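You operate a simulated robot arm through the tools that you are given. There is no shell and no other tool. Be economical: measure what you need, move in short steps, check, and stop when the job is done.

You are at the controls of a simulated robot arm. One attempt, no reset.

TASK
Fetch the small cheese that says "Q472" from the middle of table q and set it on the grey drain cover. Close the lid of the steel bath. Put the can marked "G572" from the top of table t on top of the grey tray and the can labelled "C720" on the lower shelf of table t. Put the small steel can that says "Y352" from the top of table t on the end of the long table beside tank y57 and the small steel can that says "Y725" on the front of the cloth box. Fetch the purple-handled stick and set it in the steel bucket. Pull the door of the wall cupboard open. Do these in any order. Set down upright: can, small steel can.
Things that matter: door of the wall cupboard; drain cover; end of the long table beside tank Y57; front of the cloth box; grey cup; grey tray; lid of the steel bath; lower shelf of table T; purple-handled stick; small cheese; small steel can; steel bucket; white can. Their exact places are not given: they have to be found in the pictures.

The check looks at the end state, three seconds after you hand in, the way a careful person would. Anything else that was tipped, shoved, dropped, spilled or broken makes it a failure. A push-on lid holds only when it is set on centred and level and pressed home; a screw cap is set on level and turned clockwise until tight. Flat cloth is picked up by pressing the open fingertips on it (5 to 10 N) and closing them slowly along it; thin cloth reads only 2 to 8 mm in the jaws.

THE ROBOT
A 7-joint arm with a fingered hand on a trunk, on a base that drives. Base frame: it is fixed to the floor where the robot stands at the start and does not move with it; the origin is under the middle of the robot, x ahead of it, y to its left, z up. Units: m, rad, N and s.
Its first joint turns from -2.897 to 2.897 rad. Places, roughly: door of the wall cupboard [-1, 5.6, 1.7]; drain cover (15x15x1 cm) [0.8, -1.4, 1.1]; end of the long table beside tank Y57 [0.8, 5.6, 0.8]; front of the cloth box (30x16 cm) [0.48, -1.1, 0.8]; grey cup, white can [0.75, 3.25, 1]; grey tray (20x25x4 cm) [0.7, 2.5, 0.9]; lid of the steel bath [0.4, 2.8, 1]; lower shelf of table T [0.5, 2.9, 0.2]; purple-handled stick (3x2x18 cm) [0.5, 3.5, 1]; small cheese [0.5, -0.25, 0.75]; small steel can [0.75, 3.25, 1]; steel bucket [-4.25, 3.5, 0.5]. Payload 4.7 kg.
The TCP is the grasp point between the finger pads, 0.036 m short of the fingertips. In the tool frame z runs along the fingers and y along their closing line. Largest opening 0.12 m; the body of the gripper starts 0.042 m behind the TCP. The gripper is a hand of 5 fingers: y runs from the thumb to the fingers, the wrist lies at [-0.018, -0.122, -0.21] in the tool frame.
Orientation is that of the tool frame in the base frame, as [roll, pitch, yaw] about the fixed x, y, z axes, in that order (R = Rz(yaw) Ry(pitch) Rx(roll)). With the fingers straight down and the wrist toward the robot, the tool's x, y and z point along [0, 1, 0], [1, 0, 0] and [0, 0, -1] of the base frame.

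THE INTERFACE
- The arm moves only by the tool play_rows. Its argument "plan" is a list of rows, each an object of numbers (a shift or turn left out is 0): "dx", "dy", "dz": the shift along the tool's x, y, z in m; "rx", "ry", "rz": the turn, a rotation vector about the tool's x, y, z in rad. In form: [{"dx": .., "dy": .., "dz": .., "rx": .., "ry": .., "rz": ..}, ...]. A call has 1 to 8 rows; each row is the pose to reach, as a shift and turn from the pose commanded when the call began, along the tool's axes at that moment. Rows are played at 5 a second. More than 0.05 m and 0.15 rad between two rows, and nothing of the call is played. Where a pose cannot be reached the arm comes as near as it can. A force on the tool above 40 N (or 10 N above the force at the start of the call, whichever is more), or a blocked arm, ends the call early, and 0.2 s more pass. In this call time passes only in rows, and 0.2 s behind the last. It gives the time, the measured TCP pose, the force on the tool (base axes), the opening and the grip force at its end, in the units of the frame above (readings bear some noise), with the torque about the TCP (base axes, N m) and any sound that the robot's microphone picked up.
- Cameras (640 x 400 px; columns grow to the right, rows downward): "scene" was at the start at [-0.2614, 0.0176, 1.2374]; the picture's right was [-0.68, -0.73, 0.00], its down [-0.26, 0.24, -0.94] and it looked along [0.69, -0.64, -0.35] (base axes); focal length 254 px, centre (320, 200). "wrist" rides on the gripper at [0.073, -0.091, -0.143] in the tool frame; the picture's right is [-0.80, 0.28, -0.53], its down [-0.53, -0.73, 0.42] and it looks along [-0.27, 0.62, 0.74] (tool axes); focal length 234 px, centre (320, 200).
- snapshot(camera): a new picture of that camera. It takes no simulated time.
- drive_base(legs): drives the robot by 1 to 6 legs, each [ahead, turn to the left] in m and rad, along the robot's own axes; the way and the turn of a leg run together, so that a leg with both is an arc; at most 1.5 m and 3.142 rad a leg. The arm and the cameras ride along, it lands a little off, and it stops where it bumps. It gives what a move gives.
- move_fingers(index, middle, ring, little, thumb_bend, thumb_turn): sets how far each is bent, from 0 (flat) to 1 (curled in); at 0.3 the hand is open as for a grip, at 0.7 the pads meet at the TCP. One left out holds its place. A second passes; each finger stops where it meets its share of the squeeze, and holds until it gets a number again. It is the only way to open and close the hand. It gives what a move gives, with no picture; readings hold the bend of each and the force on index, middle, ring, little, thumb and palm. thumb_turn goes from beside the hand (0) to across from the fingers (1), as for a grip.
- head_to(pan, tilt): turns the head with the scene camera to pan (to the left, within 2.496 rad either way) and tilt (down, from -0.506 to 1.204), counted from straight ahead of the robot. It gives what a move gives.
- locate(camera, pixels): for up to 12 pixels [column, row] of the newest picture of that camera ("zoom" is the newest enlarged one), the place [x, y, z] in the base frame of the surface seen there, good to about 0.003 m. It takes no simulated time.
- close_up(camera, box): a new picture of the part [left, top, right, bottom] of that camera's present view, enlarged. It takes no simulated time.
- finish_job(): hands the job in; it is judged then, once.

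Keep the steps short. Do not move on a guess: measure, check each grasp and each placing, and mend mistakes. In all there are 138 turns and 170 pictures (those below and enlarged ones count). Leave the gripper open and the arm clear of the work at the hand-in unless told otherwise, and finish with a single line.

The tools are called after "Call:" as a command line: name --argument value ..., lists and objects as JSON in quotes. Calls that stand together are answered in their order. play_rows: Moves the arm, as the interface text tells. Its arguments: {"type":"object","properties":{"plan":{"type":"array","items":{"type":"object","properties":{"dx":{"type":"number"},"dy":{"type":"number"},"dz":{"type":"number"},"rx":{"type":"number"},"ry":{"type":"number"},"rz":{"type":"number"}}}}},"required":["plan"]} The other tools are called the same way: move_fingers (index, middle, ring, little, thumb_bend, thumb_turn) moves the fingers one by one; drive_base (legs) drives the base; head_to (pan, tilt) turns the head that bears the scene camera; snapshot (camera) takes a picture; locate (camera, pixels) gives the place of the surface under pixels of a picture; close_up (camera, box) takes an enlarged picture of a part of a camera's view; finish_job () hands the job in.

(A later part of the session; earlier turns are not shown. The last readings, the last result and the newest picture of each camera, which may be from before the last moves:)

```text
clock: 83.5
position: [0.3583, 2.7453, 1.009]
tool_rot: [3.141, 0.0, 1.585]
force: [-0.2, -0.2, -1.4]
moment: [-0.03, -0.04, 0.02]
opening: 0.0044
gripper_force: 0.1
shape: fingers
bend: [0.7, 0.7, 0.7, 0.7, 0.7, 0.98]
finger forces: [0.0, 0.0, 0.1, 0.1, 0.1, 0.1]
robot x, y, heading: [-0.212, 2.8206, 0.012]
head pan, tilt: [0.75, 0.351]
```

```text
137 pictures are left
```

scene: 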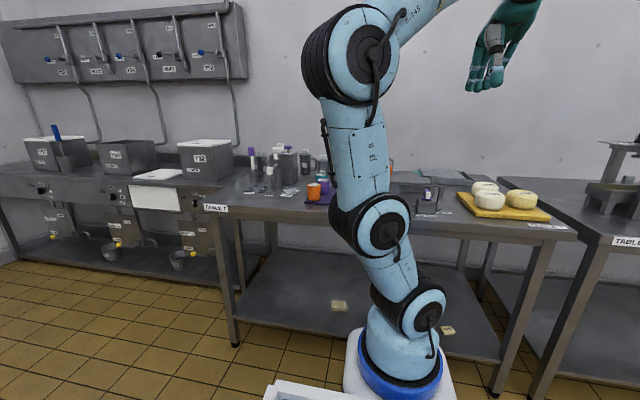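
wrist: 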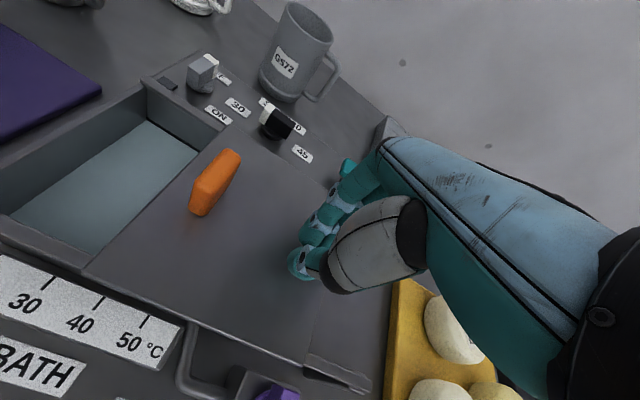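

The fingertips are level with the knob. I push toward +y in small steps and watch the force.

Call:
play_rows --plan '[{"dx": 0.02}, {"dx": 0.035}, {"dx": 0.045}, {"dx": 0.055}, {"dx": 0.065}, {"dx": 0.075}, {"dx": 0.085}, {"dx": 0.095}]'

Call:
snapshot --camera "wrist"

```text
clock: 85.3
position: [0.3574, 2.8407, 1.0097]
tool_rot: [-3.141, 0.0, 1.583]
force: [0.1, -1.4, -0.3]
moment: [-0.01, 0.02, -0.03]
opening: 0.0048
gripper_force: 0.7
shape: fingers
bend: [0.7, 0.7, 0.7, 0.7, 0.7, 0.98]
finger forces: [1.0, 0.1, 0.0, 0.0, 0.1, 0.1]
robot x, y, heading: [-0.2112, 2.8206, 0.013]
head pan, tilt: [0.75, 0.351]
```

```text
136 pictures are left
```

wrist: 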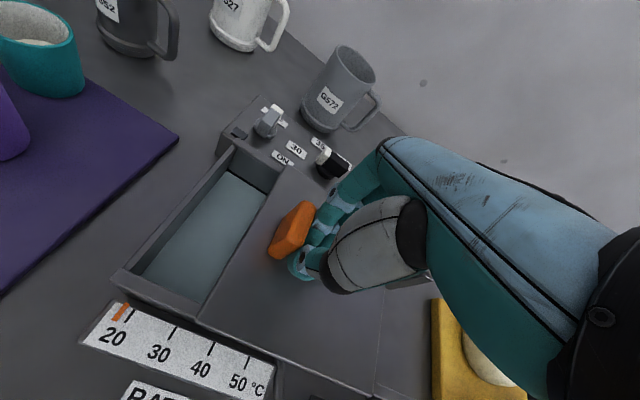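

The lid slides easily (about 1 N). I measure how far is left.

Call:
locate --camera "wrist" --pixels '[[204, 316], [262, 195], [282, 250], [112, 273], [135, 265], [225, 148], [380, 385], [235, 290]]'

```text
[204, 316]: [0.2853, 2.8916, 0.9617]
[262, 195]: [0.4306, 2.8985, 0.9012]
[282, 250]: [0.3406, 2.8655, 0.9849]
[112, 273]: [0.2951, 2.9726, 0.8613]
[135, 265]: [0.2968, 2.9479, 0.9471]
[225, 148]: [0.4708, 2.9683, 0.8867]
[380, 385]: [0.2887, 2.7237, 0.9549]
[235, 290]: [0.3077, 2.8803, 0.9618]
```

The lid's left edge is at y≈2.893 and the bath's left wall at 2.95: about 0.057 m left. I push on until it stops.

Call:
play_rows --plan '[{"dx": 0.015}, {"dx": 0.03}, {"dx": 0.04}, {"dx": 0.047}, {"dx": 0.052}, {"dx": 0.056}, {"dx": 0.059}]'

Call:
snapshot --camera "wrist"

```text
clock: 86.9
position: [0.358, 2.8984, 1.01]
tool_rot: [-3.14, 0.001, 1.583]
force: [-0.2, -1.3, 0.8]
moment: [-0.02, 0.0, -0.06]
opening: 0.0041
gripper_force: 0.7
shape: fingers
bend: [0.7, 0.7, 0.7, 0.7, 0.7, 0.98]
finger forces: [1.6, 0.0, 0.1, 0.0, 0.1, 0.0]
robot x, y, heading: [-0.2092, 2.8148, 0.011]
head pan, tilt: [0.75, 0.351]
```

```text
135 pictures are left
```

wrist: 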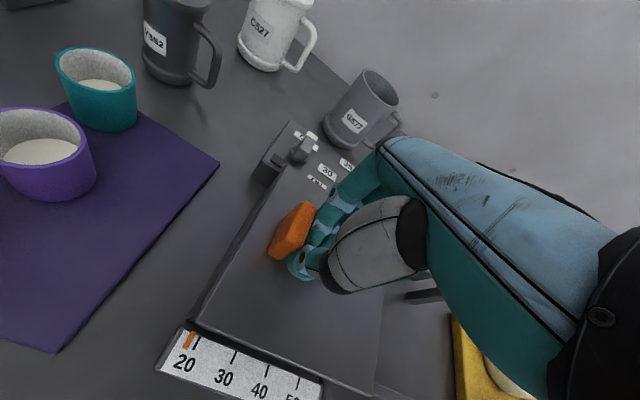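

It looks closed. I measure the lid's edge against the bath's wall.

Call:
locate --camera "wrist" --pixels '[[204, 312], [255, 215], [197, 325], [192, 318], [375, 385], [383, 295], [388, 320]]'

Call:
close_up --camera "wrist" --box '[160, 120, 420, 400]'

```text
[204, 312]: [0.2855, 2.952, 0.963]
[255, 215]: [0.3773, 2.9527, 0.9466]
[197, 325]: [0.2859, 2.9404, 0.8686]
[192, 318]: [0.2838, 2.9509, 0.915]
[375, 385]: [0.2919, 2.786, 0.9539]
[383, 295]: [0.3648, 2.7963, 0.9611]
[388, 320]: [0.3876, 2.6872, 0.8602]
```

```text
1.43 times, centred on (290, 260) of wrist
```

zoom: 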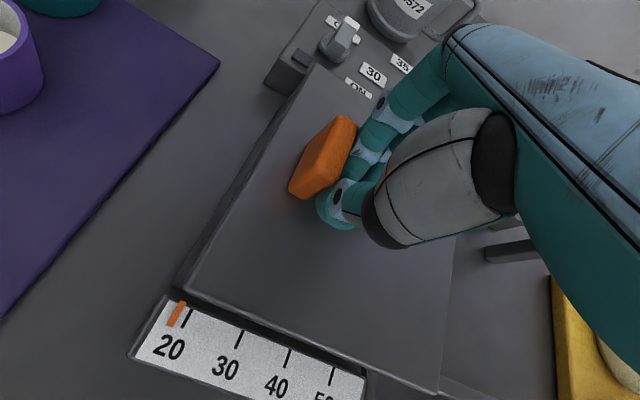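

The lid edge (2.952) is flush with the bath. I nudge 3 mm more to feel for the stop.

Call:
play_rows --plan '[{"dx": 0.001}, {"dx": 0.002}, {"dx": 0.003}]'

```text
clock: 87.7
position: [0.3582, 2.9009, 1.012]
tool_rot: [-3.141, 0.002, 1.583]
force: [-0.1, -10.9, -1.9]
moment: [-0.09, 0.02, -0.14]
opening: 0.0038
gripper_force: 5.0
shape: fingers
bend: [0.7, 0.7, 0.7, 0.7, 0.7, 0.98]
finger forces: [9.5, 0.0, 0.0, 0.0, 0.9, 0.1]
robot x, y, heading: [-0.2076, 2.8155, 0.015]
head pan, tilt: [0.75, 0.351]
```

The stop is felt (11 N): the lid is closed. I back off, lift, and move toward the cup G572, opening the hand there.

Call:
play_rows --plan '[{"dx": -0.02}, {"dx": -0.02, "dz": -0.05}, {"dx": -0.02, "dz": -0.1}, {"dx": -0.02, "dz": -0.15}, {"dx": -0.02, "dz": -0.2}, {"dx": -0.02, "dz": -0.23, "dy": 0.03}, {"dx": -0.02, "dz": -0.23, "dy": 0.08}, {"dx": -0.02, "dz": -0.23, "dy": 0.13}]'

Call:
play_rows --plan '[{"dx": 0, "dy": 0.05}, {"dy": 0.1}, {"dy": 0.15}]'

Call:
move_fingers --index 0.3 --middle 0.3 --ring 0.3 --little 0.3 --thumb_bend 0.3

Call:
snapshot --camera "wrist"

```text
clock: 89.5
position: [0.4888, 2.885, 1.2417]
tool_rot: [3.139, -0.001, 1.583]
force: [-0.4, -1.0, 0.7]
moment: [-0.01, -0.1, -0.05]
opening: 0.0043
gripper_force: 0.1
shape: fingers
bend: [0.7, 0.7, 0.7, 0.7, 0.7, 0.98]
finger forces: [0.0, 0.1, 0.1, 0.0, 0.0, 0.0]
robot x, y, heading: [-0.2088, 2.8183, 0.012]
head pan, tilt: [0.75, 0.351]
```

```text
clock: 90.3
position: [0.6392, 2.8863, 1.2402]
tool_rot: [3.138, -0.002, 1.584]
force: [-0.7, -0.3, 1.6]
moment: [-0.03, -0.07, 0.02]
opening: 0.0042
gripper_force: 0.1
shape: fingers
bend: [0.7, 0.7, 0.7, 0.7, 0.7, 0.98]
finger forces: [0.0, 0.0, 0.1, 0.0, 0.1, 0.1]
robot x, y, heading: [-0.2081, 2.8168, 0.009]
head pan, tilt: [0.75, 0.351]
```

```text
clock: 91.3
position: [0.6406, 2.8864, 1.24]
tool_rot: [3.141, 0.0, 1.582]
force: [-1.9, 0.3, 0.0]
moment: [-0.01, -0.03, 0.04]
opening: 0.1218
gripper_force: 0.0
shape: fingers
bend: [0.3, 0.3, 0.3, 0.3, 0.3, 0.98]
finger forces: [0.0, 0.1, 0.1, 0.1, 0.1, 0.0]
robot x, y, heading: [-0.2102, 2.8163, 0.01]
head pan, tilt: [0.75, 0.351]
```

```text
133 pictures are left
```

wrist: 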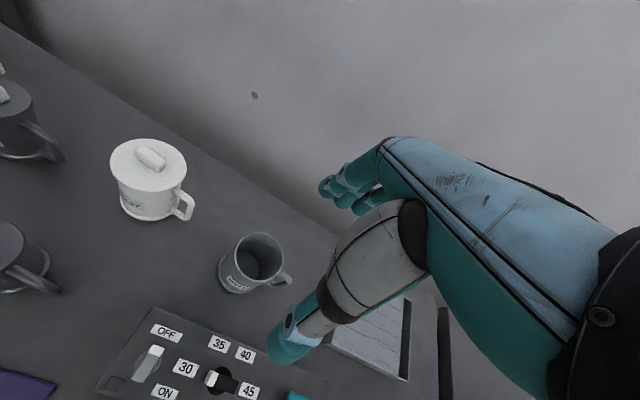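

I measure the cup's rim, handle, the white can, and the tray from here.

Call:
locate --camera "wrist" --pixels '[[258, 236], [236, 250], [284, 262], [256, 282], [286, 280], [260, 232], [222, 285], [375, 330], [408, 300], [348, 345], [149, 156], [186, 205]]'

Call:
close_up --camera "wrist" --box '[80, 120, 320, 320]'

```text
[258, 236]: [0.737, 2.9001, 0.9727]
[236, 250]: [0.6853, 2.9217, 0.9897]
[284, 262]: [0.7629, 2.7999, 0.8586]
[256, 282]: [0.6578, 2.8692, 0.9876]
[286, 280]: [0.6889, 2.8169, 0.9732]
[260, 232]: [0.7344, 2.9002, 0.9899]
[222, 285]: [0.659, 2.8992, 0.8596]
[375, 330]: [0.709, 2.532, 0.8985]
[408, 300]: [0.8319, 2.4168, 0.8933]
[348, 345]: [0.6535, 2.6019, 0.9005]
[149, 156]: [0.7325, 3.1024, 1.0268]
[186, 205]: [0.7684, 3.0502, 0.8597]
```

```text
2.00 times, centred on (200, 220) of wrist
```

zoom: 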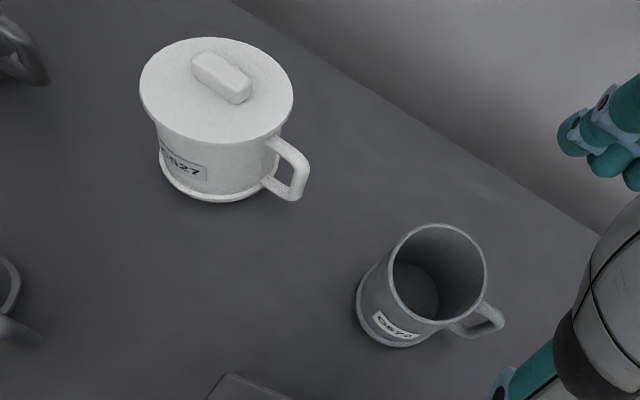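

The cup's rim centre is about (0.696,2.884), top 0.99, handle toward -y; the hand's closing line is along x, so the handle is clear. I go over it and down to TCP 1.06 first.

Call:
play_rows --plan '[{"dx": -0.003, "dy": 0.03}, {"dx": -0.003, "dy": 0.056}, {"dx": -0.003, "dy": 0.056, "dz": 0.05}, {"dx": -0.003, "dy": 0.056, "dz": 0.1}, {"dx": -0.003, "dy": 0.056, "dz": 0.15}, {"dx": -0.003, "dy": 0.056, "dz": 0.18}]'

Call:
snapshot --camera "wrist"

```text
clock: 92.7
position: [0.6941, 2.8828, 1.0591]
tool_rot: [3.139, -0.001, 1.584]
force: [0.3, -0.1, 0.4]
moment: [0.0, -0.03, 0.0]
opening: 0.122
gripper_force: 0.1
shape: fingers
bend: [0.3, 0.3, 0.3, 0.3, 0.3, 0.98]
finger forces: [0.0, 0.0, 0.0, 0.0, 0.1, 0.1]
robot x, y, heading: [-0.2101, 2.8216, 0.01]
head pan, tilt: [0.75, 0.351]
```

```text
131 pictures are left
```

wrist: 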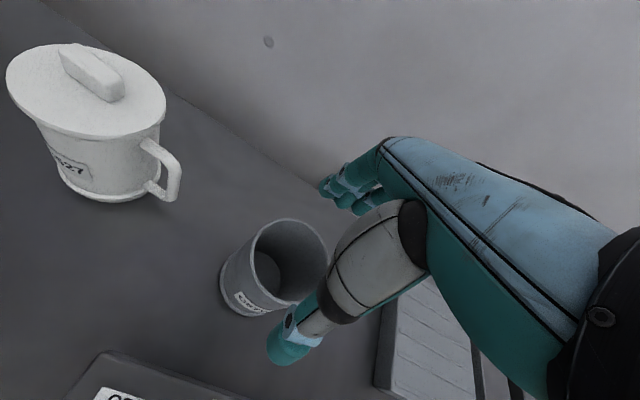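

The rim's centre (287,262) agrees with the predicted (291,261). I descend 0.098 m around it.

Call:
play_rows --plan '[{"dz": 0.03}, {"dz": 0.06}, {"dz": 0.085}, {"dz": 0.098}]'

Call:
snapshot --camera "wrist"

```text
clock: 93.7
position: [0.6946, 2.8805, 0.9618]
tool_rot: [3.139, 0.002, 1.583]
force: [1.4, 0.1, 5.0]
moment: [0.06, -0.01, 0.01]
opening: 0.1245
gripper_force: 2.9
shape: fingers
bend: [0.3, 0.3, 0.3, 0.3, 0.3, 0.98]
finger forces: [3.7, 0.1, 0.0, 0.1, 2.0, 0.0]
robot x, y, heading: [-0.2094, 2.8177, 0.007]
head pan, tilt: [0.75, 0.351]
```

```text
130 pictures are left
```

wrist: 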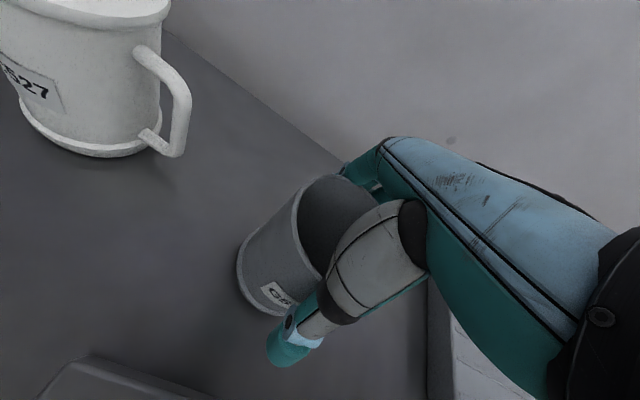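

The fingers are around the cup, with light touches on index and thumb. I close.

Call:
move_fingers --index 0.7 --middle 0.7 --ring 0.7 --little 0.7 --thumb_bend 0.7

Call:
snapshot --camera "wrist"

```text
clock: 94.7
position: [0.6945, 2.8821, 0.9636]
tool_rot: [3.139, -0.002, 1.583]
force: [1.7, -0.8, 10.9]
moment: [-0.12, -0.73, -0.07]
opening: 0.0883
gripper_force: 45.2
shape: fingers
bend: [0.29, 0.48, 0.58, 0.7, 0.57, 0.95]
finger forces: [27.5, 8.2, 8.4, 0.0, 45.5, 0.1]
robot x, y, heading: [-0.2105, 2.8194, 0.012]
head pan, tilt: [0.75, 0.351]
```

```text
129 pictures are left
```

wrist: 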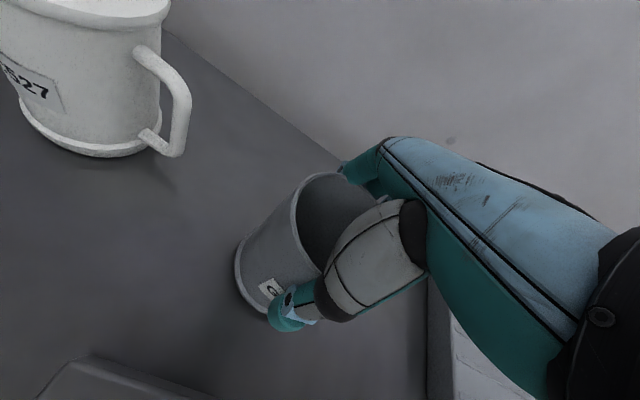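

Held (45 N). I lift slowly 6 cm and check that the cup comes along upright.

Call:
play_rows --plan '[{"dz": -0.01}, {"dz": -0.02}, {"dz": -0.04}, {"dz": -0.06}]'

Call:
snapshot --camera "wrist"

Call:
head_to --pan 0.15 --tilt 0.35

Call:
snapshot --camera "scene"

```text
clock: 95.7
position: [0.6917, 2.8826, 1.0222]
tool_rot: [-3.14, 0.002, 1.582]
force: [0.3, -0.4, -1.7]
moment: [-0.01, -0.01, 0.04]
opening: 0.0885
gripper_force: 39.0
shape: fingers
bend: [0.29, 0.5, 0.62, 0.7, 0.58, 0.95]
finger forces: [26.1, 6.3, 5.9, 0.0, 40.0, 0.1]
robot x, y, heading: [-0.2103, 2.8204, 0.012]
head pan, tilt: [0.75, 0.351]
```

```text
128 pictures are left
```

wrist: 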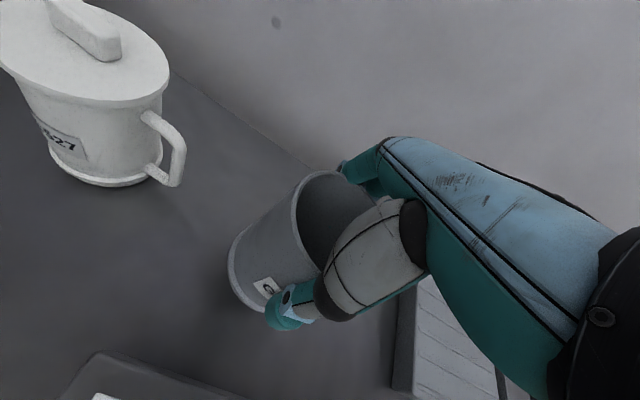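

```text
clock: 96.7
position: [0.6928, 2.8841, 1.0216]
tool_rot: [3.141, -0.002, 1.582]
force: [-0.3, 0.3, -1.2]
moment: [0.02, -0.03, 0.02]
opening: 0.0886
gripper_force: 39.4
shape: fingers
bend: [0.29, 0.5, 0.62, 0.7, 0.58, 0.95]
finger forces: [26.3, 6.3, 5.9, 0.0, 40.0, 0.0]
robot x, y, heading: [-0.207, 2.8197, 0.011]
head pan, tilt: [0.15, 0.351]
```

```text
127 pictures are left
```

scene: 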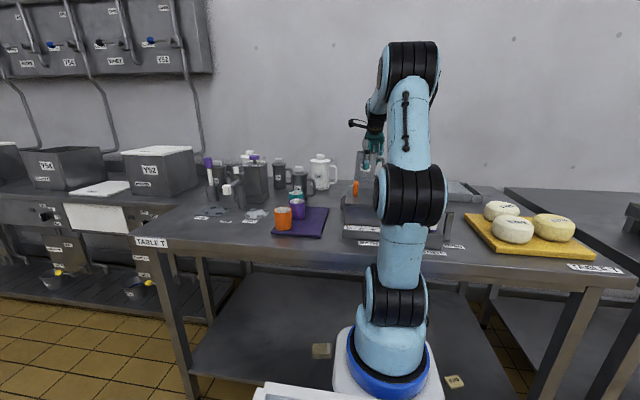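

The cup came up. I raise it to 1.12 and carry it to the right, over the tray.

Call:
play_rows --plan '[{"dz": -0.05}, {"dz": -0.1}]'

Call:
play_rows --plan '[{"dx": -0.044}, {"dx": -0.088}, {"dx": -0.132}, {"dx": -0.176}, {"dx": -0.22}, {"dx": -0.264}, {"dx": -0.308, "dy": 0.005}, {"dx": -0.352, "dy": 0.012}]'

Call:
snapshot --camera "wrist"

Call:
head_to --pan -0.3 --tilt 0.3

Call:
snapshot --camera "scene"

```text
clock: 97.3
position: [0.6949, 2.8804, 1.1223]
tool_rot: [-3.139, 0.001, 1.585]
force: [0.6, -0.4, -3.1]
moment: [0.02, 0.03, 0.02]
opening: 0.0886
gripper_force: 39.0
shape: fingers
bend: [0.29, 0.5, 0.62, 0.7, 0.58, 0.95]
finger forces: [25.8, 6.4, 5.7, 0.0, 39.4, 0.0]
robot x, y, heading: [-0.2108, 2.8179, 0.01]
head pan, tilt: [0.15, 0.351]
```

```text
clock: 99.1
position: [0.707, 2.5309, 1.1227]
tool_rot: [3.141, 0.0, 1.584]
force: [0.3, 2.2, -0.5]
moment: [-0.08, 0.0, -0.01]
opening: 0.0885
gripper_force: 37.7
shape: fingers
bend: [0.29, 0.5, 0.62, 0.7, 0.58, 0.95]
finger forces: [25.2, 6.3, 5.8, 0.0, 38.5, 0.0]
robot x, y, heading: [-0.207, 2.8192, 0.011]
head pan, tilt: [0.15, 0.351]
```

```text
126 pictures are left
```

wrist: 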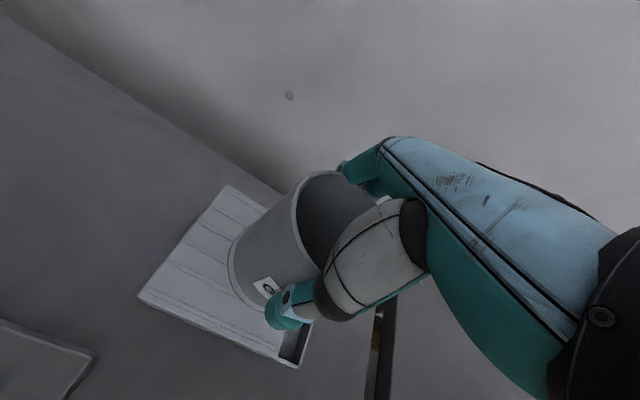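

```text
clock: 100.0
position: [0.7081, 2.5308, 1.1229]
tool_rot: [-3.141, 0.001, 1.583]
force: [0.2, 0.1, -1.3]
moment: [0.0, -0.02, 0.0]
opening: 0.0882
gripper_force: 37.6
shape: fingers
bend: [0.29, 0.5, 0.62, 0.7, 0.58, 0.95]
finger forces: [25.4, 6.3, 5.8, 0.0, 38.3, 0.1]
robot x, y, heading: [-0.2067, 2.8194, 0.013]
head pan, tilt: [-0.3, 0.3]
```

```text
125 pictures are left
```

scene: 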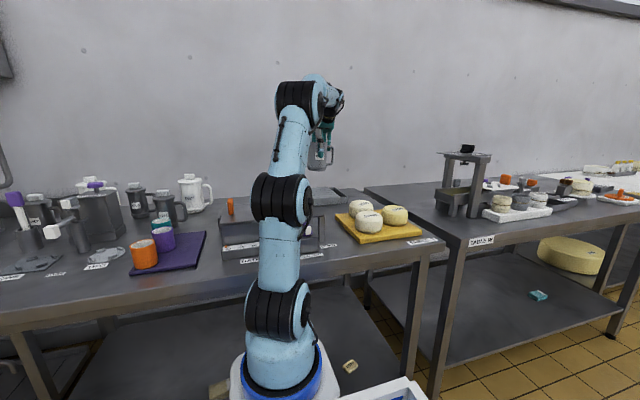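

I measure the tray's corners and the cup's underside in this picture.

Call:
locate --camera "wrist" --pixels '[[142, 294], [228, 190], [294, 362], [200, 260], [232, 270], [250, 302], [236, 240], [280, 350]]'

Call:
close_up --camera "wrist" --box '[120, 150, 400, 380]'

Call:
close_up --camera "scene" --box '[270, 80, 430, 240]'

```text
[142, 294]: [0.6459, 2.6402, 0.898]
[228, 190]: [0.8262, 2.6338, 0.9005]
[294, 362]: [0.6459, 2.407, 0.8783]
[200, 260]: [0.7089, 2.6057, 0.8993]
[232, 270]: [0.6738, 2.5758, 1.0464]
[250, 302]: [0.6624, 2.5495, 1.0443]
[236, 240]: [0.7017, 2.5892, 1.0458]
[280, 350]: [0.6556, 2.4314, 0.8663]
```

```text
1.74 times, centred on (260, 265) of wrist
```

zoom: 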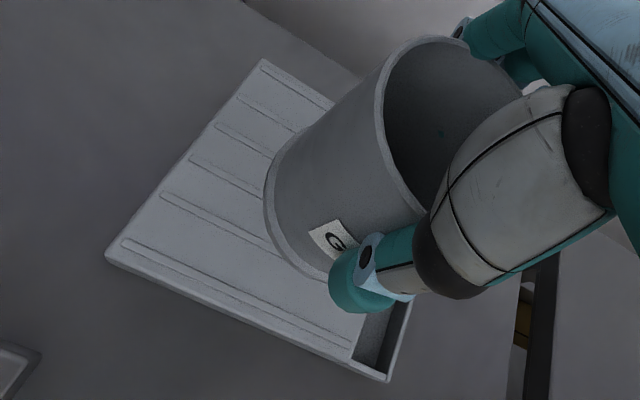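

```text
2.50 times, centred on (350, 160) of scene
```

zoom: 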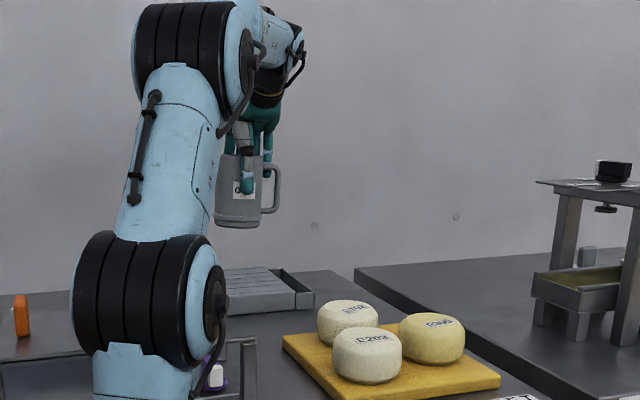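

The tray's ribbed top spans x 0.646–0.83, y 2.44–2.64 at 0.90. The cup is level, its centre at about (0.707,2.545): right over it. I lower it.

Call:
play_rows --plan '[{"dz": 0.04, "dy": 0.01}, {"dz": 0.08, "dy": 0.01}, {"dz": 0.1, "dy": 0.01}, {"dz": 0.11, "dy": 0.01}, {"dz": 0.115, "dy": 0.01}, {"dz": 0.118, "dy": 0.01}, {"dz": 0.12, "dy": 0.01}]'

```text
clock: 101.6
position: [0.7199, 2.5309, 1.0047]
tool_rot: [3.139, 0.002, 1.583]
force: [-1.6, 0.3, 6.5]
moment: [-0.12, 0.15, -0.08]
opening: 0.0886
gripper_force: 38.1
shape: fingers
bend: [0.29, 0.5, 0.62, 0.7, 0.58, 0.95]
finger forces: [24.5, 6.4, 6.5, 0.0, 39.4, 0.0]
robot x, y, heading: [-0.2116, 2.8166, 0.01]
head pan, tilt: [-0.3, 0.3]
```

Contact felt (6.5 N). I open the hand, index a little wider.

Call:
move_fingers --index 0.2 --middle 0.25 --ring 0.25 --little 0.25 --thumb_bend 0.25

Call:
snapshot --camera "wrist"

```text
clock: 102.6
position: [0.7204, 2.5303, 1.0034]
tool_rot: [3.141, 0.0, 1.583]
force: [0.5, -0.5, 0.3]
moment: [0.01, -0.02, -0.01]
opening: 0.1446
gripper_force: 0.0
shape: fingers
bend: [0.2, 0.25, 0.25, 0.25, 0.25, 0.97]
finger forces: [0.0, 0.0, 0.0, 0.0, 0.0, 0.0]
robot x, y, heading: [-0.2056, 2.82, 0.007]
head pan, tilt: [-0.3, 0.3]
```

```text
122 pictures are left
```

wrist: 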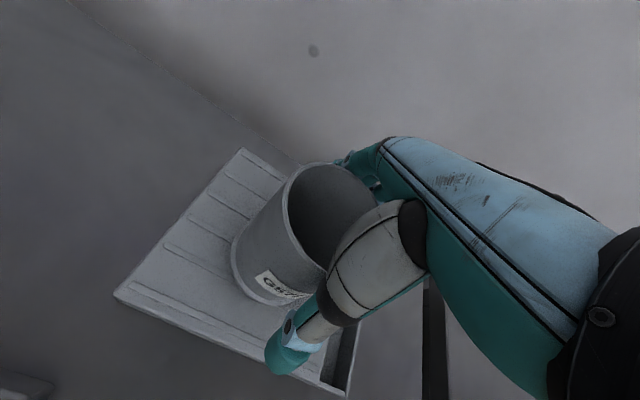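

The cup stands free on the tray. I lift straight up and check.

Call:
play_rows --plan '[{"dz": -0.03}, {"dz": -0.07}, {"dz": -0.12}, {"dz": -0.17}, {"dz": -0.22}]'

Call:
snapshot --camera "wrist"

```text
clock: 103.8
position: [0.7222, 2.5336, 1.2225]
tool_rot: [-3.139, 0.001, 1.583]
force: [0.5, -0.8, -0.3]
moment: [-0.01, 0.04, -0.03]
opening: 0.1446
gripper_force: 0.1
shape: fingers
bend: [0.2, 0.25, 0.25, 0.25, 0.25, 0.97]
finger forces: [0.0, 0.0, 0.1, 0.0, 0.0, 0.0]
robot x, y, heading: [-0.2049, 2.8209, 0.016]
head pan, tilt: [-0.3, 0.3]
```

```text
121 pictures are left
```

wrist: 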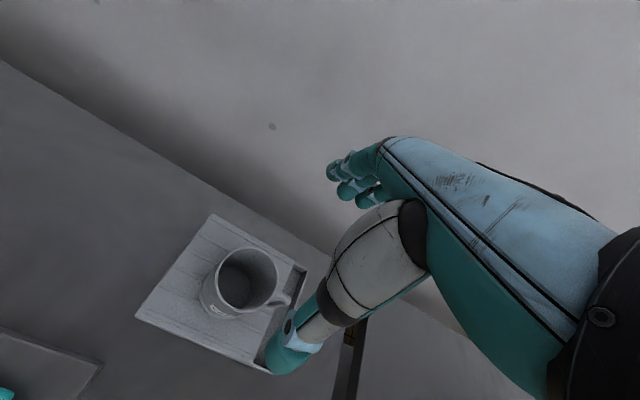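

The cup is placed well. I pull the arm in and drive 0.45 m to the left along table T.

Call:
play_rows --plan '[{"dy": -0.045, "dx": 0.02}, {"dy": -0.09, "dx": 0.04}, {"dy": -0.135, "dx": 0.06}, {"dy": -0.18, "dx": 0.08}, {"dy": -0.225, "dx": 0.1}, {"dy": -0.27, "dx": 0.12}, {"dy": -0.315, "dx": 0.14}, {"dy": -0.36, "dx": 0.16, "dz": -0.03}]'

Call:
drive_base --legs '[[-0.25, 0], [0, 1.556], [0.45, 0], [0, -1.57], [0.24, 0]]'

Call:
snapshot --camera "wrist"

Call:
head_to --pan 0.45 --tilt 0.35

Call:
snapshot --camera "scene"

```text
refused: row 8 steps farther than a row can; nothing moved
```

```text
clock: 116.9
position: [0.7188, 2.9648, 1.2223]
tool_rot: [3.141, 0.0, 1.571]
force: [0.7, -0.4, 0.1]
moment: [-0.03, -0.05, 0.01]
opening: 0.1447
gripper_force: 0.1
shape: fingers
bend: [0.2, 0.25, 0.25, 0.25, 0.25, 0.97]
finger forces: [0.0, 0.0, 0.0, 0.1, 0.0, 0.0]
robot x, y, heading: [-0.209, 3.2596, -0.002]
head pan, tilt: [-0.3, 0.3]
```

```text
120 pictures are left
```

wrist: 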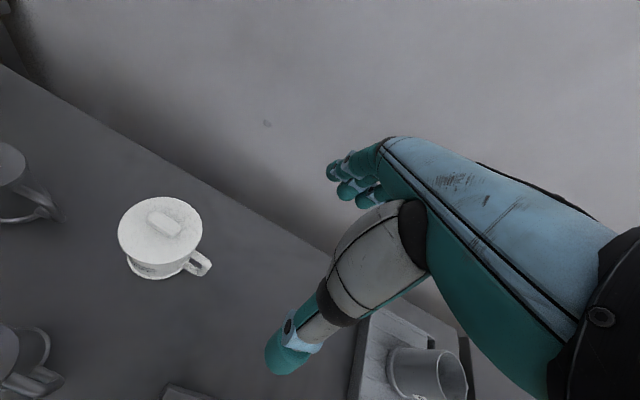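

```text
clock: 118.0
position: [0.7187, 2.9647, 1.2213]
tool_rot: [-3.142, -0.001, 1.571]
force: [0.2, 0.6, -0.1]
moment: [0.0, -0.04, 0.02]
opening: 0.1445
gripper_force: 0.0
shape: fingers
bend: [0.2, 0.25, 0.25, 0.25, 0.25, 0.97]
finger forces: [0.1, 0.0, 0.0, 0.0, 0.1, 0.0]
robot x, y, heading: [-0.2084, 3.2591, 0.001]
head pan, tilt: [0.45, 0.351]
```

```text
119 pictures are left
```

scene: 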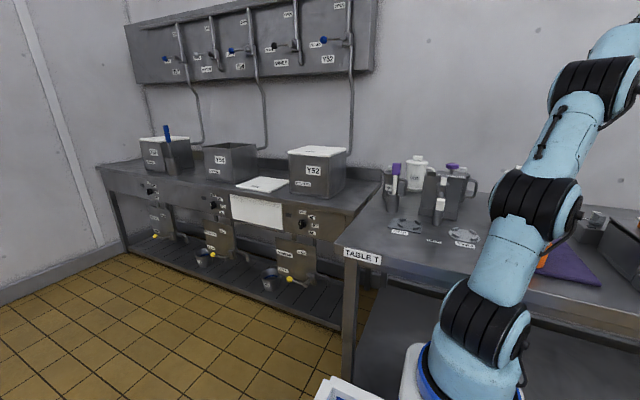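

The arm move was refused (one step too long), so the drive happened with the arm out; the readings show no contact. I now move the hand to a viewing spot over the cans, in allowed steps.

Call:
play_rows --plan '[{"dx": 0.035, "dy": -0.03, "dz": -0.01}, {"dx": 0.07, "dy": -0.06, "dz": -0.02}, {"dx": 0.105, "dy": -0.09, "dz": -0.03}, {"dx": 0.14, "dy": -0.12, "dz": -0.04}, {"dx": 0.175, "dy": -0.15, "dz": -0.05}, {"dx": 0.21, "dy": -0.18, "dz": -0.06}, {"dx": 0.23, "dy": -0.21, "dz": -0.07}, {"dx": 0.24, "dy": -0.24, "dz": -0.08}]'

Call:
snapshot --camera "wrist"

```text
clock: 119.8
position: [0.481, 3.2026, 1.3007]
tool_rot: [-3.14, 0.002, 1.572]
force: [0.7, -0.6, -1.5]
moment: [0.02, 0.05, 0.01]
opening: 0.1445
gripper_force: 0.1
shape: fingers
bend: [0.2, 0.25, 0.25, 0.25, 0.25, 0.98]
finger forces: [0.0, 0.0, 0.0, 0.0, 0.0, 0.0]
robot x, y, heading: [-0.2106, 3.2616, 0.002]
head pan, tilt: [0.45, 0.351]
```

```text
118 pictures are left
```

wrist: 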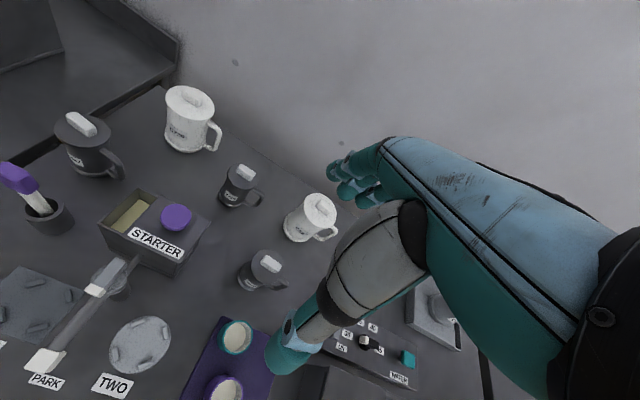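

Call:
close_up --camera "wrist" --box '[0, 70, 352, 290]'

Call:
locate --camera "wrist" --pixels '[[189, 98], [168, 135], [214, 135], [242, 172], [224, 205], [258, 200], [266, 262], [246, 290], [283, 288], [316, 207], [20, 180], [45, 213]]'

```text
1.82 times, centred on (176, 180) of wrist
```

zoom: 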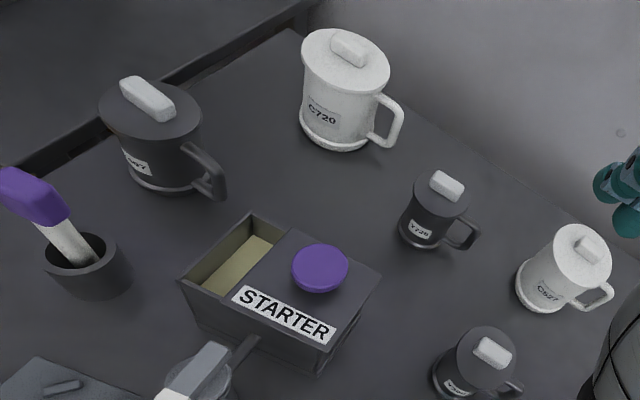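

```text
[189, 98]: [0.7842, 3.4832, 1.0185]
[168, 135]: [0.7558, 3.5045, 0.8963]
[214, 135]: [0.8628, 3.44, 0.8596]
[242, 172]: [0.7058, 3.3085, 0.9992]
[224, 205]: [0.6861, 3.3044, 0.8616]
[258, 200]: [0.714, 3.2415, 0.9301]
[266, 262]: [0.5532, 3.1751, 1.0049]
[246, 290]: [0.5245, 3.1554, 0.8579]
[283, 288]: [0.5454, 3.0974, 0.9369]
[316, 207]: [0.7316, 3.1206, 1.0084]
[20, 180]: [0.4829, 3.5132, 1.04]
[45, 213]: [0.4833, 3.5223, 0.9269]
```

Call:
close_up --camera "wrist" --box '[200, 150, 300, 300]'

Call:
close_up --camera "wrist" --box '[40, 70, 240, 195]'

Call:
locate --camera "wrist" --pixels '[[230, 170], [256, 176], [242, 166], [240, 186], [233, 195], [254, 265], [278, 270], [262, 254], [265, 276], [248, 185], [271, 290], [283, 272]]'

```text
2.67 times, centred on (250, 225) of wrist
```

zoom: 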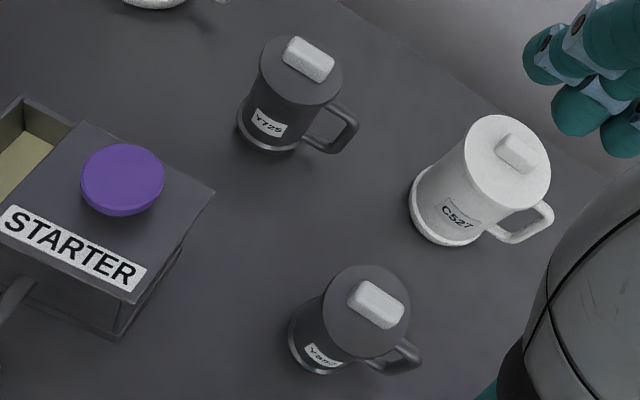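

```text
3.20 times, centred on (140, 132) of wrist
```

zoom: 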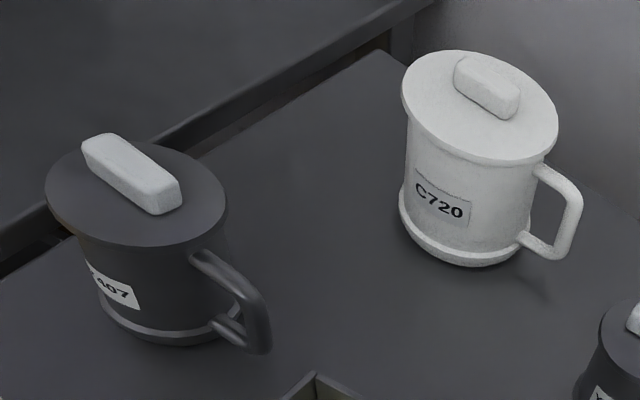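

```text
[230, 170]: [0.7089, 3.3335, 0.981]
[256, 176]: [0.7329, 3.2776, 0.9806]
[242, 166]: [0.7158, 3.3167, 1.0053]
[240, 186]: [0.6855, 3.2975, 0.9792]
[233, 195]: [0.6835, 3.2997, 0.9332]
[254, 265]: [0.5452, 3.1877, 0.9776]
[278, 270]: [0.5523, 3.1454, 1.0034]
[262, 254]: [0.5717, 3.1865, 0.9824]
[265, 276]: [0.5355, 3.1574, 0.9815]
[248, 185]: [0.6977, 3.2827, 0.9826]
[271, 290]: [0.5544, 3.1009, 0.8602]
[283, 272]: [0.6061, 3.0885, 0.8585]
```

Labels are confirmed: Y725 at about (0.716,3.303), Y352 at about (0.563,3.163), C720 at (0.78,3.48). I go for Y352 first: hand open to 0.3, move above it, and look.

Call:
move_fingers --index 0.3 --middle 0.3 --ring 0.3 --little 0.3 --thumb_bend 0.3

Call:
play_rows --plan '[{"dx": -0.02, "dy": 0.04}, {"dx": -0.04, "dy": 0.082}, {"dx": -0.04, "dy": 0.082, "dz": 0.05}, {"dx": -0.04, "dy": 0.082, "dz": 0.1}, {"dx": -0.04, "dy": 0.082, "dz": 0.15}, {"dx": -0.04, "dy": 0.082, "dz": 0.2}]'

Call:
snapshot --camera "wrist"

Call:
close_up --camera "wrist" --box '[200, 180, 360, 340]'

```text
clock: 120.8
position: [0.4827, 3.2031, 1.3016]
tool_rot: [3.141, 0.0, 1.571]
force: [0.7, -1.0, 0.5]
moment: [0.01, -0.02, 0.01]
opening: 0.1229
gripper_force: 0.0
shape: fingers
bend: [0.3, 0.3, 0.3, 0.3, 0.3, 0.98]
finger forces: [0.0, 0.0, 0.0, 0.0, 0.0, 0.0]
robot x, y, heading: [-0.2094, 3.2606, 0.008]
head pan, tilt: [0.45, 0.351]
```

```text
clock: 122.2
position: [0.5597, 3.1624, 1.1048]
tool_rot: [3.139, 0.0, 1.571]
force: [-0.7, -0.1, 0.7]
moment: [-0.01, 0.01, 0.0]
opening: 0.1223
gripper_force: 0.0
shape: fingers
bend: [0.3, 0.3, 0.3, 0.3, 0.3, 0.98]
finger forces: [0.0, 0.1, 0.1, 0.0, 0.0, 0.0]
robot x, y, heading: [-0.2069, 3.2612, 0.001]
head pan, tilt: [0.45, 0.351]
```

```text
114 pictures are left
```

wrist: 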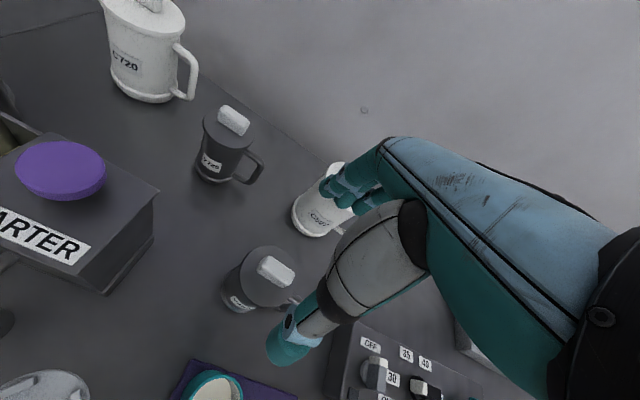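

```text
2.50 times, centred on (280, 260) of wrist
```

zoom: 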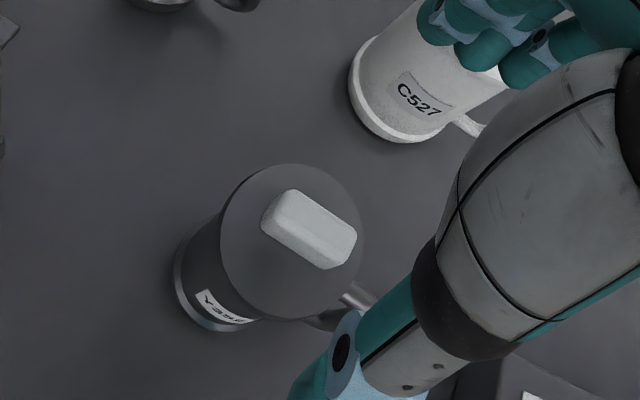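

Call:
locate --camera "zoom" --pixels '[[225, 242], [245, 185], [300, 168], [352, 200], [290, 318], [240, 290], [250, 240], [345, 300], [310, 230]]'

```text
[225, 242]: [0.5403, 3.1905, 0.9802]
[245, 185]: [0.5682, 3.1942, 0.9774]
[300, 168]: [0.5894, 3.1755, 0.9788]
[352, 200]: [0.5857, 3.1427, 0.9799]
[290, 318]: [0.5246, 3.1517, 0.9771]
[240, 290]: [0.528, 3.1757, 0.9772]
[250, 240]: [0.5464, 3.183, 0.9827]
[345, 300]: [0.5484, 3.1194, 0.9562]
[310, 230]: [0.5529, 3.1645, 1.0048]
```

The lid's centre is (0.557,3.162), radius 0.035, handle toward -y. I descend to TCP 0.972 (knob top 1.005 stays just below the palm).

Call:
play_rows --plan '[{"dy": -0.003, "dz": 0.04}, {"dy": -0.003, "dz": 0.08}, {"dy": -0.003, "dz": 0.11}, {"dy": -0.003, "dz": 0.125}, {"dy": -0.003, "dz": 0.132}]'

Call:
snapshot --camera "wrist"

```text
clock: 123.4
position: [0.5585, 3.1636, 0.9712]
tool_rot: [3.141, -0.001, 1.571]
force: [0.2, 0.0, -0.2]
moment: [-0.01, -0.01, 0.06]
opening: 0.1227
gripper_force: 0.3
shape: fingers
bend: [0.3, 0.3, 0.3, 0.3, 0.3, 0.98]
finger forces: [0.0, 0.1, 0.0, 0.1, 0.0, 0.1]
robot x, y, heading: [-0.2088, 3.264, -0.002]
head pan, tilt: [0.45, 0.351]
```

```text
112 pictures are left
```

wrist: 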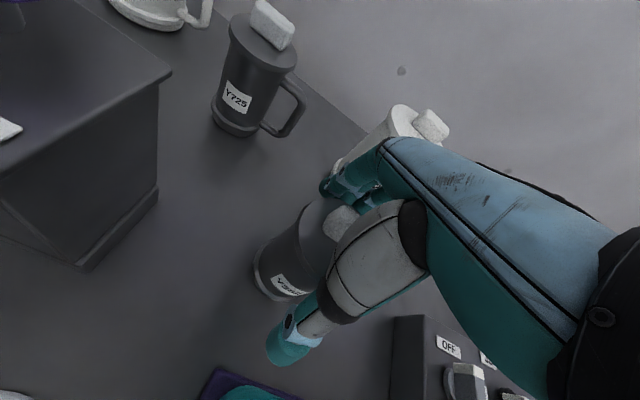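

No contact; the fingers surround the can. I close them.

Call:
move_fingers --index 0.7 --middle 0.7 --ring 0.7 --little 0.7 --thumb_bend 0.7

Call:
play_rows --plan '[{"dz": -0.01}, {"dz": -0.02}, {"dz": -0.04}, {"dz": -0.06}]'

Call:
snapshot --camera "wrist"

```text
clock: 124.4
position: [0.5564, 3.165, 0.9713]
tool_rot: [3.14, -0.001, 1.571]
force: [0.8, -0.2, 0.2]
moment: [-0.06, -0.09, 0.06]
opening: 0.0573
gripper_force: 27.2
shape: fingers
bend: [0.51, 0.59, 0.68, 0.7, 0.55, 0.95]
finger forces: [16.6, 10.0, 1.9, 0.0, 26.3, 0.1]
robot x, y, heading: [-0.2106, 3.2641, 0.003]
head pan, tilt: [0.45, 0.351]
heard: snap
```

```text
clock: 125.4
position: [0.5564, 3.1649, 1.0301]
tool_rot: [-3.14, 0.0, 1.571]
force: [0.5, 0.1, -5.7]
moment: [0.05, -0.06, 0.02]
opening: 0.0569
gripper_force: 26.4
shape: fingers
bend: [0.51, 0.6, 0.68, 0.7, 0.55, 0.95]
finger forces: [17.1, 8.9, 1.9, 0.1, 25.9, 0.0]
robot x, y, heading: [-0.2056, 3.2611, 0.002]
head pan, tilt: [0.45, 0.351]
```

```text
111 pictures are left
```

wrist: 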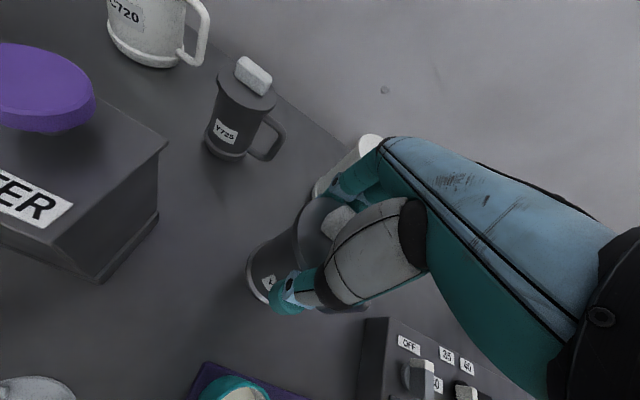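

I heard a "snap" – perhaps the lid moved. I look closely before going on.

Call:
close_up --camera "wrist" --box '[220, 170, 400, 330]'

Call:
head_to --pan -0.05 --tilt 0.3

Call:
snapshot --camera "scene"

```text
2.50 times, centred on (310, 250) of wrist
```

zoom: 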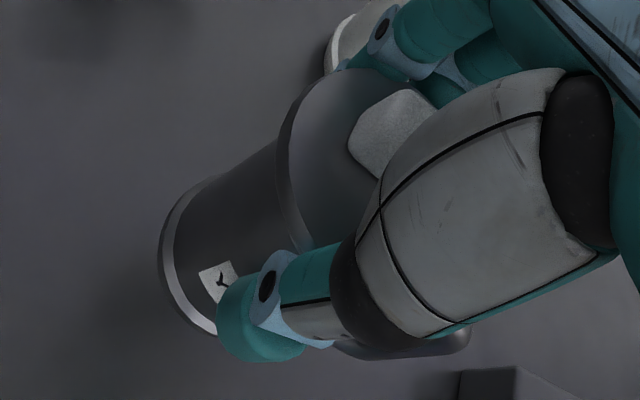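

```text
clock: 126.3
position: [0.5573, 3.1652, 1.0307]
tool_rot: [3.141, -0.001, 1.57]
force: [-0.5, -0.5, -5.0]
moment: [0.05, -0.03, -0.03]
opening: 0.0569
gripper_force: 27.5
shape: fingers
bend: [0.51, 0.6, 0.68, 0.7, 0.55, 0.95]
finger forces: [17.1, 9.0, 1.8, 0.0, 25.9, 0.0]
robot x, y, heading: [-0.2073, 3.2598, 0.001]
head pan, tilt: [-0.051, 0.3]
```

```text
109 pictures are left
```

scene: 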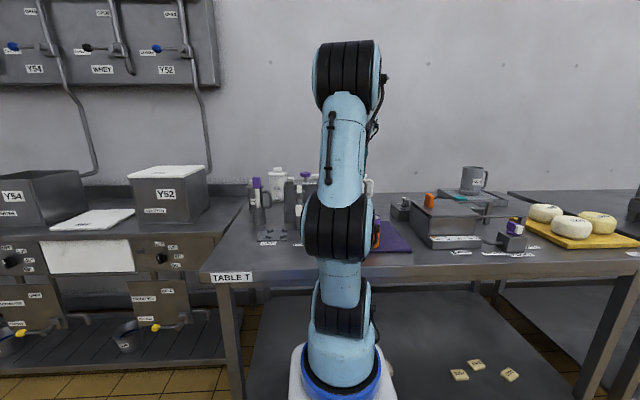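

I measure the lid's plane and knob relative to the can.

Call:
locate --camera "wrist" --pixels '[[304, 215], [308, 228], [310, 205], [320, 202], [312, 240], [325, 212], [340, 218], [252, 262], [265, 240], [246, 270]]'

```text
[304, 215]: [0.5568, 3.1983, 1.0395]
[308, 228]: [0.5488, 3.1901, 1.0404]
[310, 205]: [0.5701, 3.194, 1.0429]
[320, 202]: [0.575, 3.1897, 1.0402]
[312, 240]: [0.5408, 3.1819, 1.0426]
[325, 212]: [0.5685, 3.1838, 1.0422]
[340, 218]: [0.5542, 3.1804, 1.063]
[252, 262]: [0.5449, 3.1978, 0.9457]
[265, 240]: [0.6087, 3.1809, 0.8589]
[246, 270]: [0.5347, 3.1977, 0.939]
```

The lid is level and at its old height above the can (1.041 vs 0.98+0.059), so it is still seated. I raise the can and pull the arm in.

Call:
play_rows --plan '[{"dz": -0.04}, {"dz": -0.08}, {"dz": -0.12}, {"dz": -0.16}, {"dz": -0.19, "dy": -0.03}, {"dz": -0.2, "dy": -0.075}, {"dz": -0.2, "dy": -0.12}, {"dz": -0.2, "dy": -0.16}]'

Call:
head_to --pan 0.7 --tilt 0.3

Call:
close_up --camera "scene" --box '[0, 50, 400, 300]'

```text
clock: 128.1
position: [0.3997, 3.1657, 1.2318]
tool_rot: [-3.141, 0.001, 1.57]
force: [1.4, -0.2, -7.4]
moment: [0.07, 0.01, -0.02]
opening: 0.0566
gripper_force: 26.5
shape: fingers
bend: [0.51, 0.6, 0.68, 0.7, 0.56, 0.95]
finger forces: [16.3, 9.5, 2.3, 0.0, 25.3, 0.0]
robot x, y, heading: [-0.2086, 3.2574, 0.003]
head pan, tilt: [-0.051, 0.3]
```

```text
clock: 129.2
position: [0.3986, 3.1646, 1.2312]
tool_rot: [-3.141, 0.001, 1.57]
force: [-0.1, -0.2, -6.0]
moment: [0.04, -0.02, -0.02]
opening: 0.0567
gripper_force: 26.5
shape: fingers
bend: [0.51, 0.6, 0.68, 0.7, 0.56, 0.95]
finger forces: [16.2, 9.2, 2.1, 0.1, 25.3, 0.1]
robot x, y, heading: [-0.2054, 3.2599, 0.004]
head pan, tilt: [0.7, 0.3]
```

```text
1.60 times, centred on (200, 175) of scene
```

zoom: 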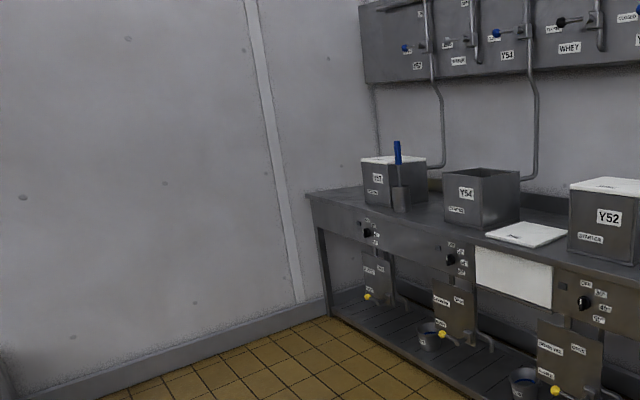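

Call:
locate --camera "zoom" --pixels '[[340, 194], [312, 195], [355, 192], [375, 202], [430, 218], [398, 195], [397, 145], [363, 160], [330, 200], [440, 340], [430, 190], [360, 300]]'

```text
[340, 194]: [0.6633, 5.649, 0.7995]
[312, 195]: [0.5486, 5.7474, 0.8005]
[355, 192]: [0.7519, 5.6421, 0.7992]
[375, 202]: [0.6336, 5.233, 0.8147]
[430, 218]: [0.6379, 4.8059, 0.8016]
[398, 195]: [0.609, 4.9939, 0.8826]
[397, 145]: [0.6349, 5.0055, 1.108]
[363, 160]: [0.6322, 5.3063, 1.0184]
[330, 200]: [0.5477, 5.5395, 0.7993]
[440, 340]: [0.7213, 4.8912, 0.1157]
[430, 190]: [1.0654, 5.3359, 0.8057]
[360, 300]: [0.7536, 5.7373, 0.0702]
```

The end of the long table is left of tank Y57: top z 0.80, free area x 0.55–1.0, y 5.35–5.75. I pull in a little more, then drive there.

Call:
play_rows --plan '[{"dy": -0.045}, {"dy": -0.09}, {"dy": -0.12}]'

Call:
drive_base --legs '[[-0.3, 0], [0, 1.565], [1.3, 0], [0.45, 0], [0, -1.57]]'

Call:
head_to --pan 0.5 --tilt 0.3

Call:
snapshot --camera "scene"

```text
clock: 130.0
position: [0.2767, 3.1662, 1.2286]
tool_rot: [-3.141, 0.001, 1.571]
force: [0.8, 0.4, -5.1]
moment: [0.08, -0.01, 0.05]
opening: 0.0567
gripper_force: 26.4
shape: fingers
bend: [0.51, 0.6, 0.68, 0.7, 0.56, 0.95]
finger forces: [16.0, 9.4, 2.2, 0.0, 25.4, 0.0]
robot x, y, heading: [-0.2094, 3.2601, 0.003]
head pan, tilt: [0.7, 0.3]
```

```text
clock: 148.0
position: [0.1168, 4.8544, 1.2279]
tool_rot: [-3.141, -0.001, 1.46]
force: [0.1, 0.0, -5.4]
moment: [0.02, -0.03, 0.01]
opening: 0.056
gripper_force: 25.0
shape: fingers
bend: [0.51, 0.6, 0.68, 0.7, 0.56, 0.95]
finger forces: [15.5, 8.7, 2.0, 0.1, 24.0, 0.0]
robot x, y, heading: [-0.3549, 5.004, -0.104]
head pan, tilt: [0.7, 0.3]
```

```text
clock: 148.7
position: [0.118, 4.8537, 1.2285]
tool_rot: [-3.142, -0.001, 1.461]
force: [-1.1, -0.5, -4.8]
moment: [0.05, -0.09, 0.01]
opening: 0.0558
gripper_force: 24.7
shape: fingers
bend: [0.51, 0.6, 0.68, 0.7, 0.56, 0.95]
finger forces: [15.5, 8.7, 2.0, 0.0, 24.0, 0.1]
robot x, y, heading: [-0.3548, 4.9983, -0.105]
head pan, tilt: [0.499, 0.3]
```

```text
107 pictures are left
```

scene: 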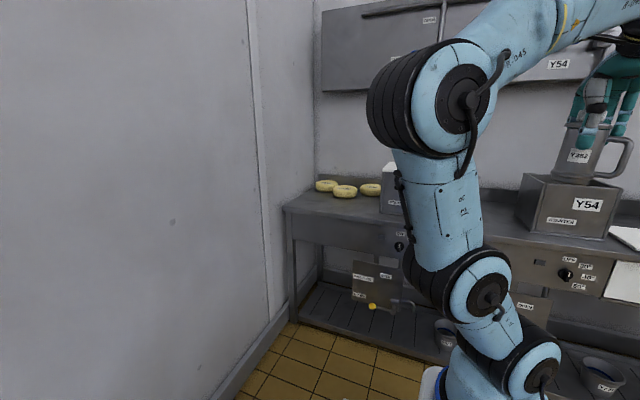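

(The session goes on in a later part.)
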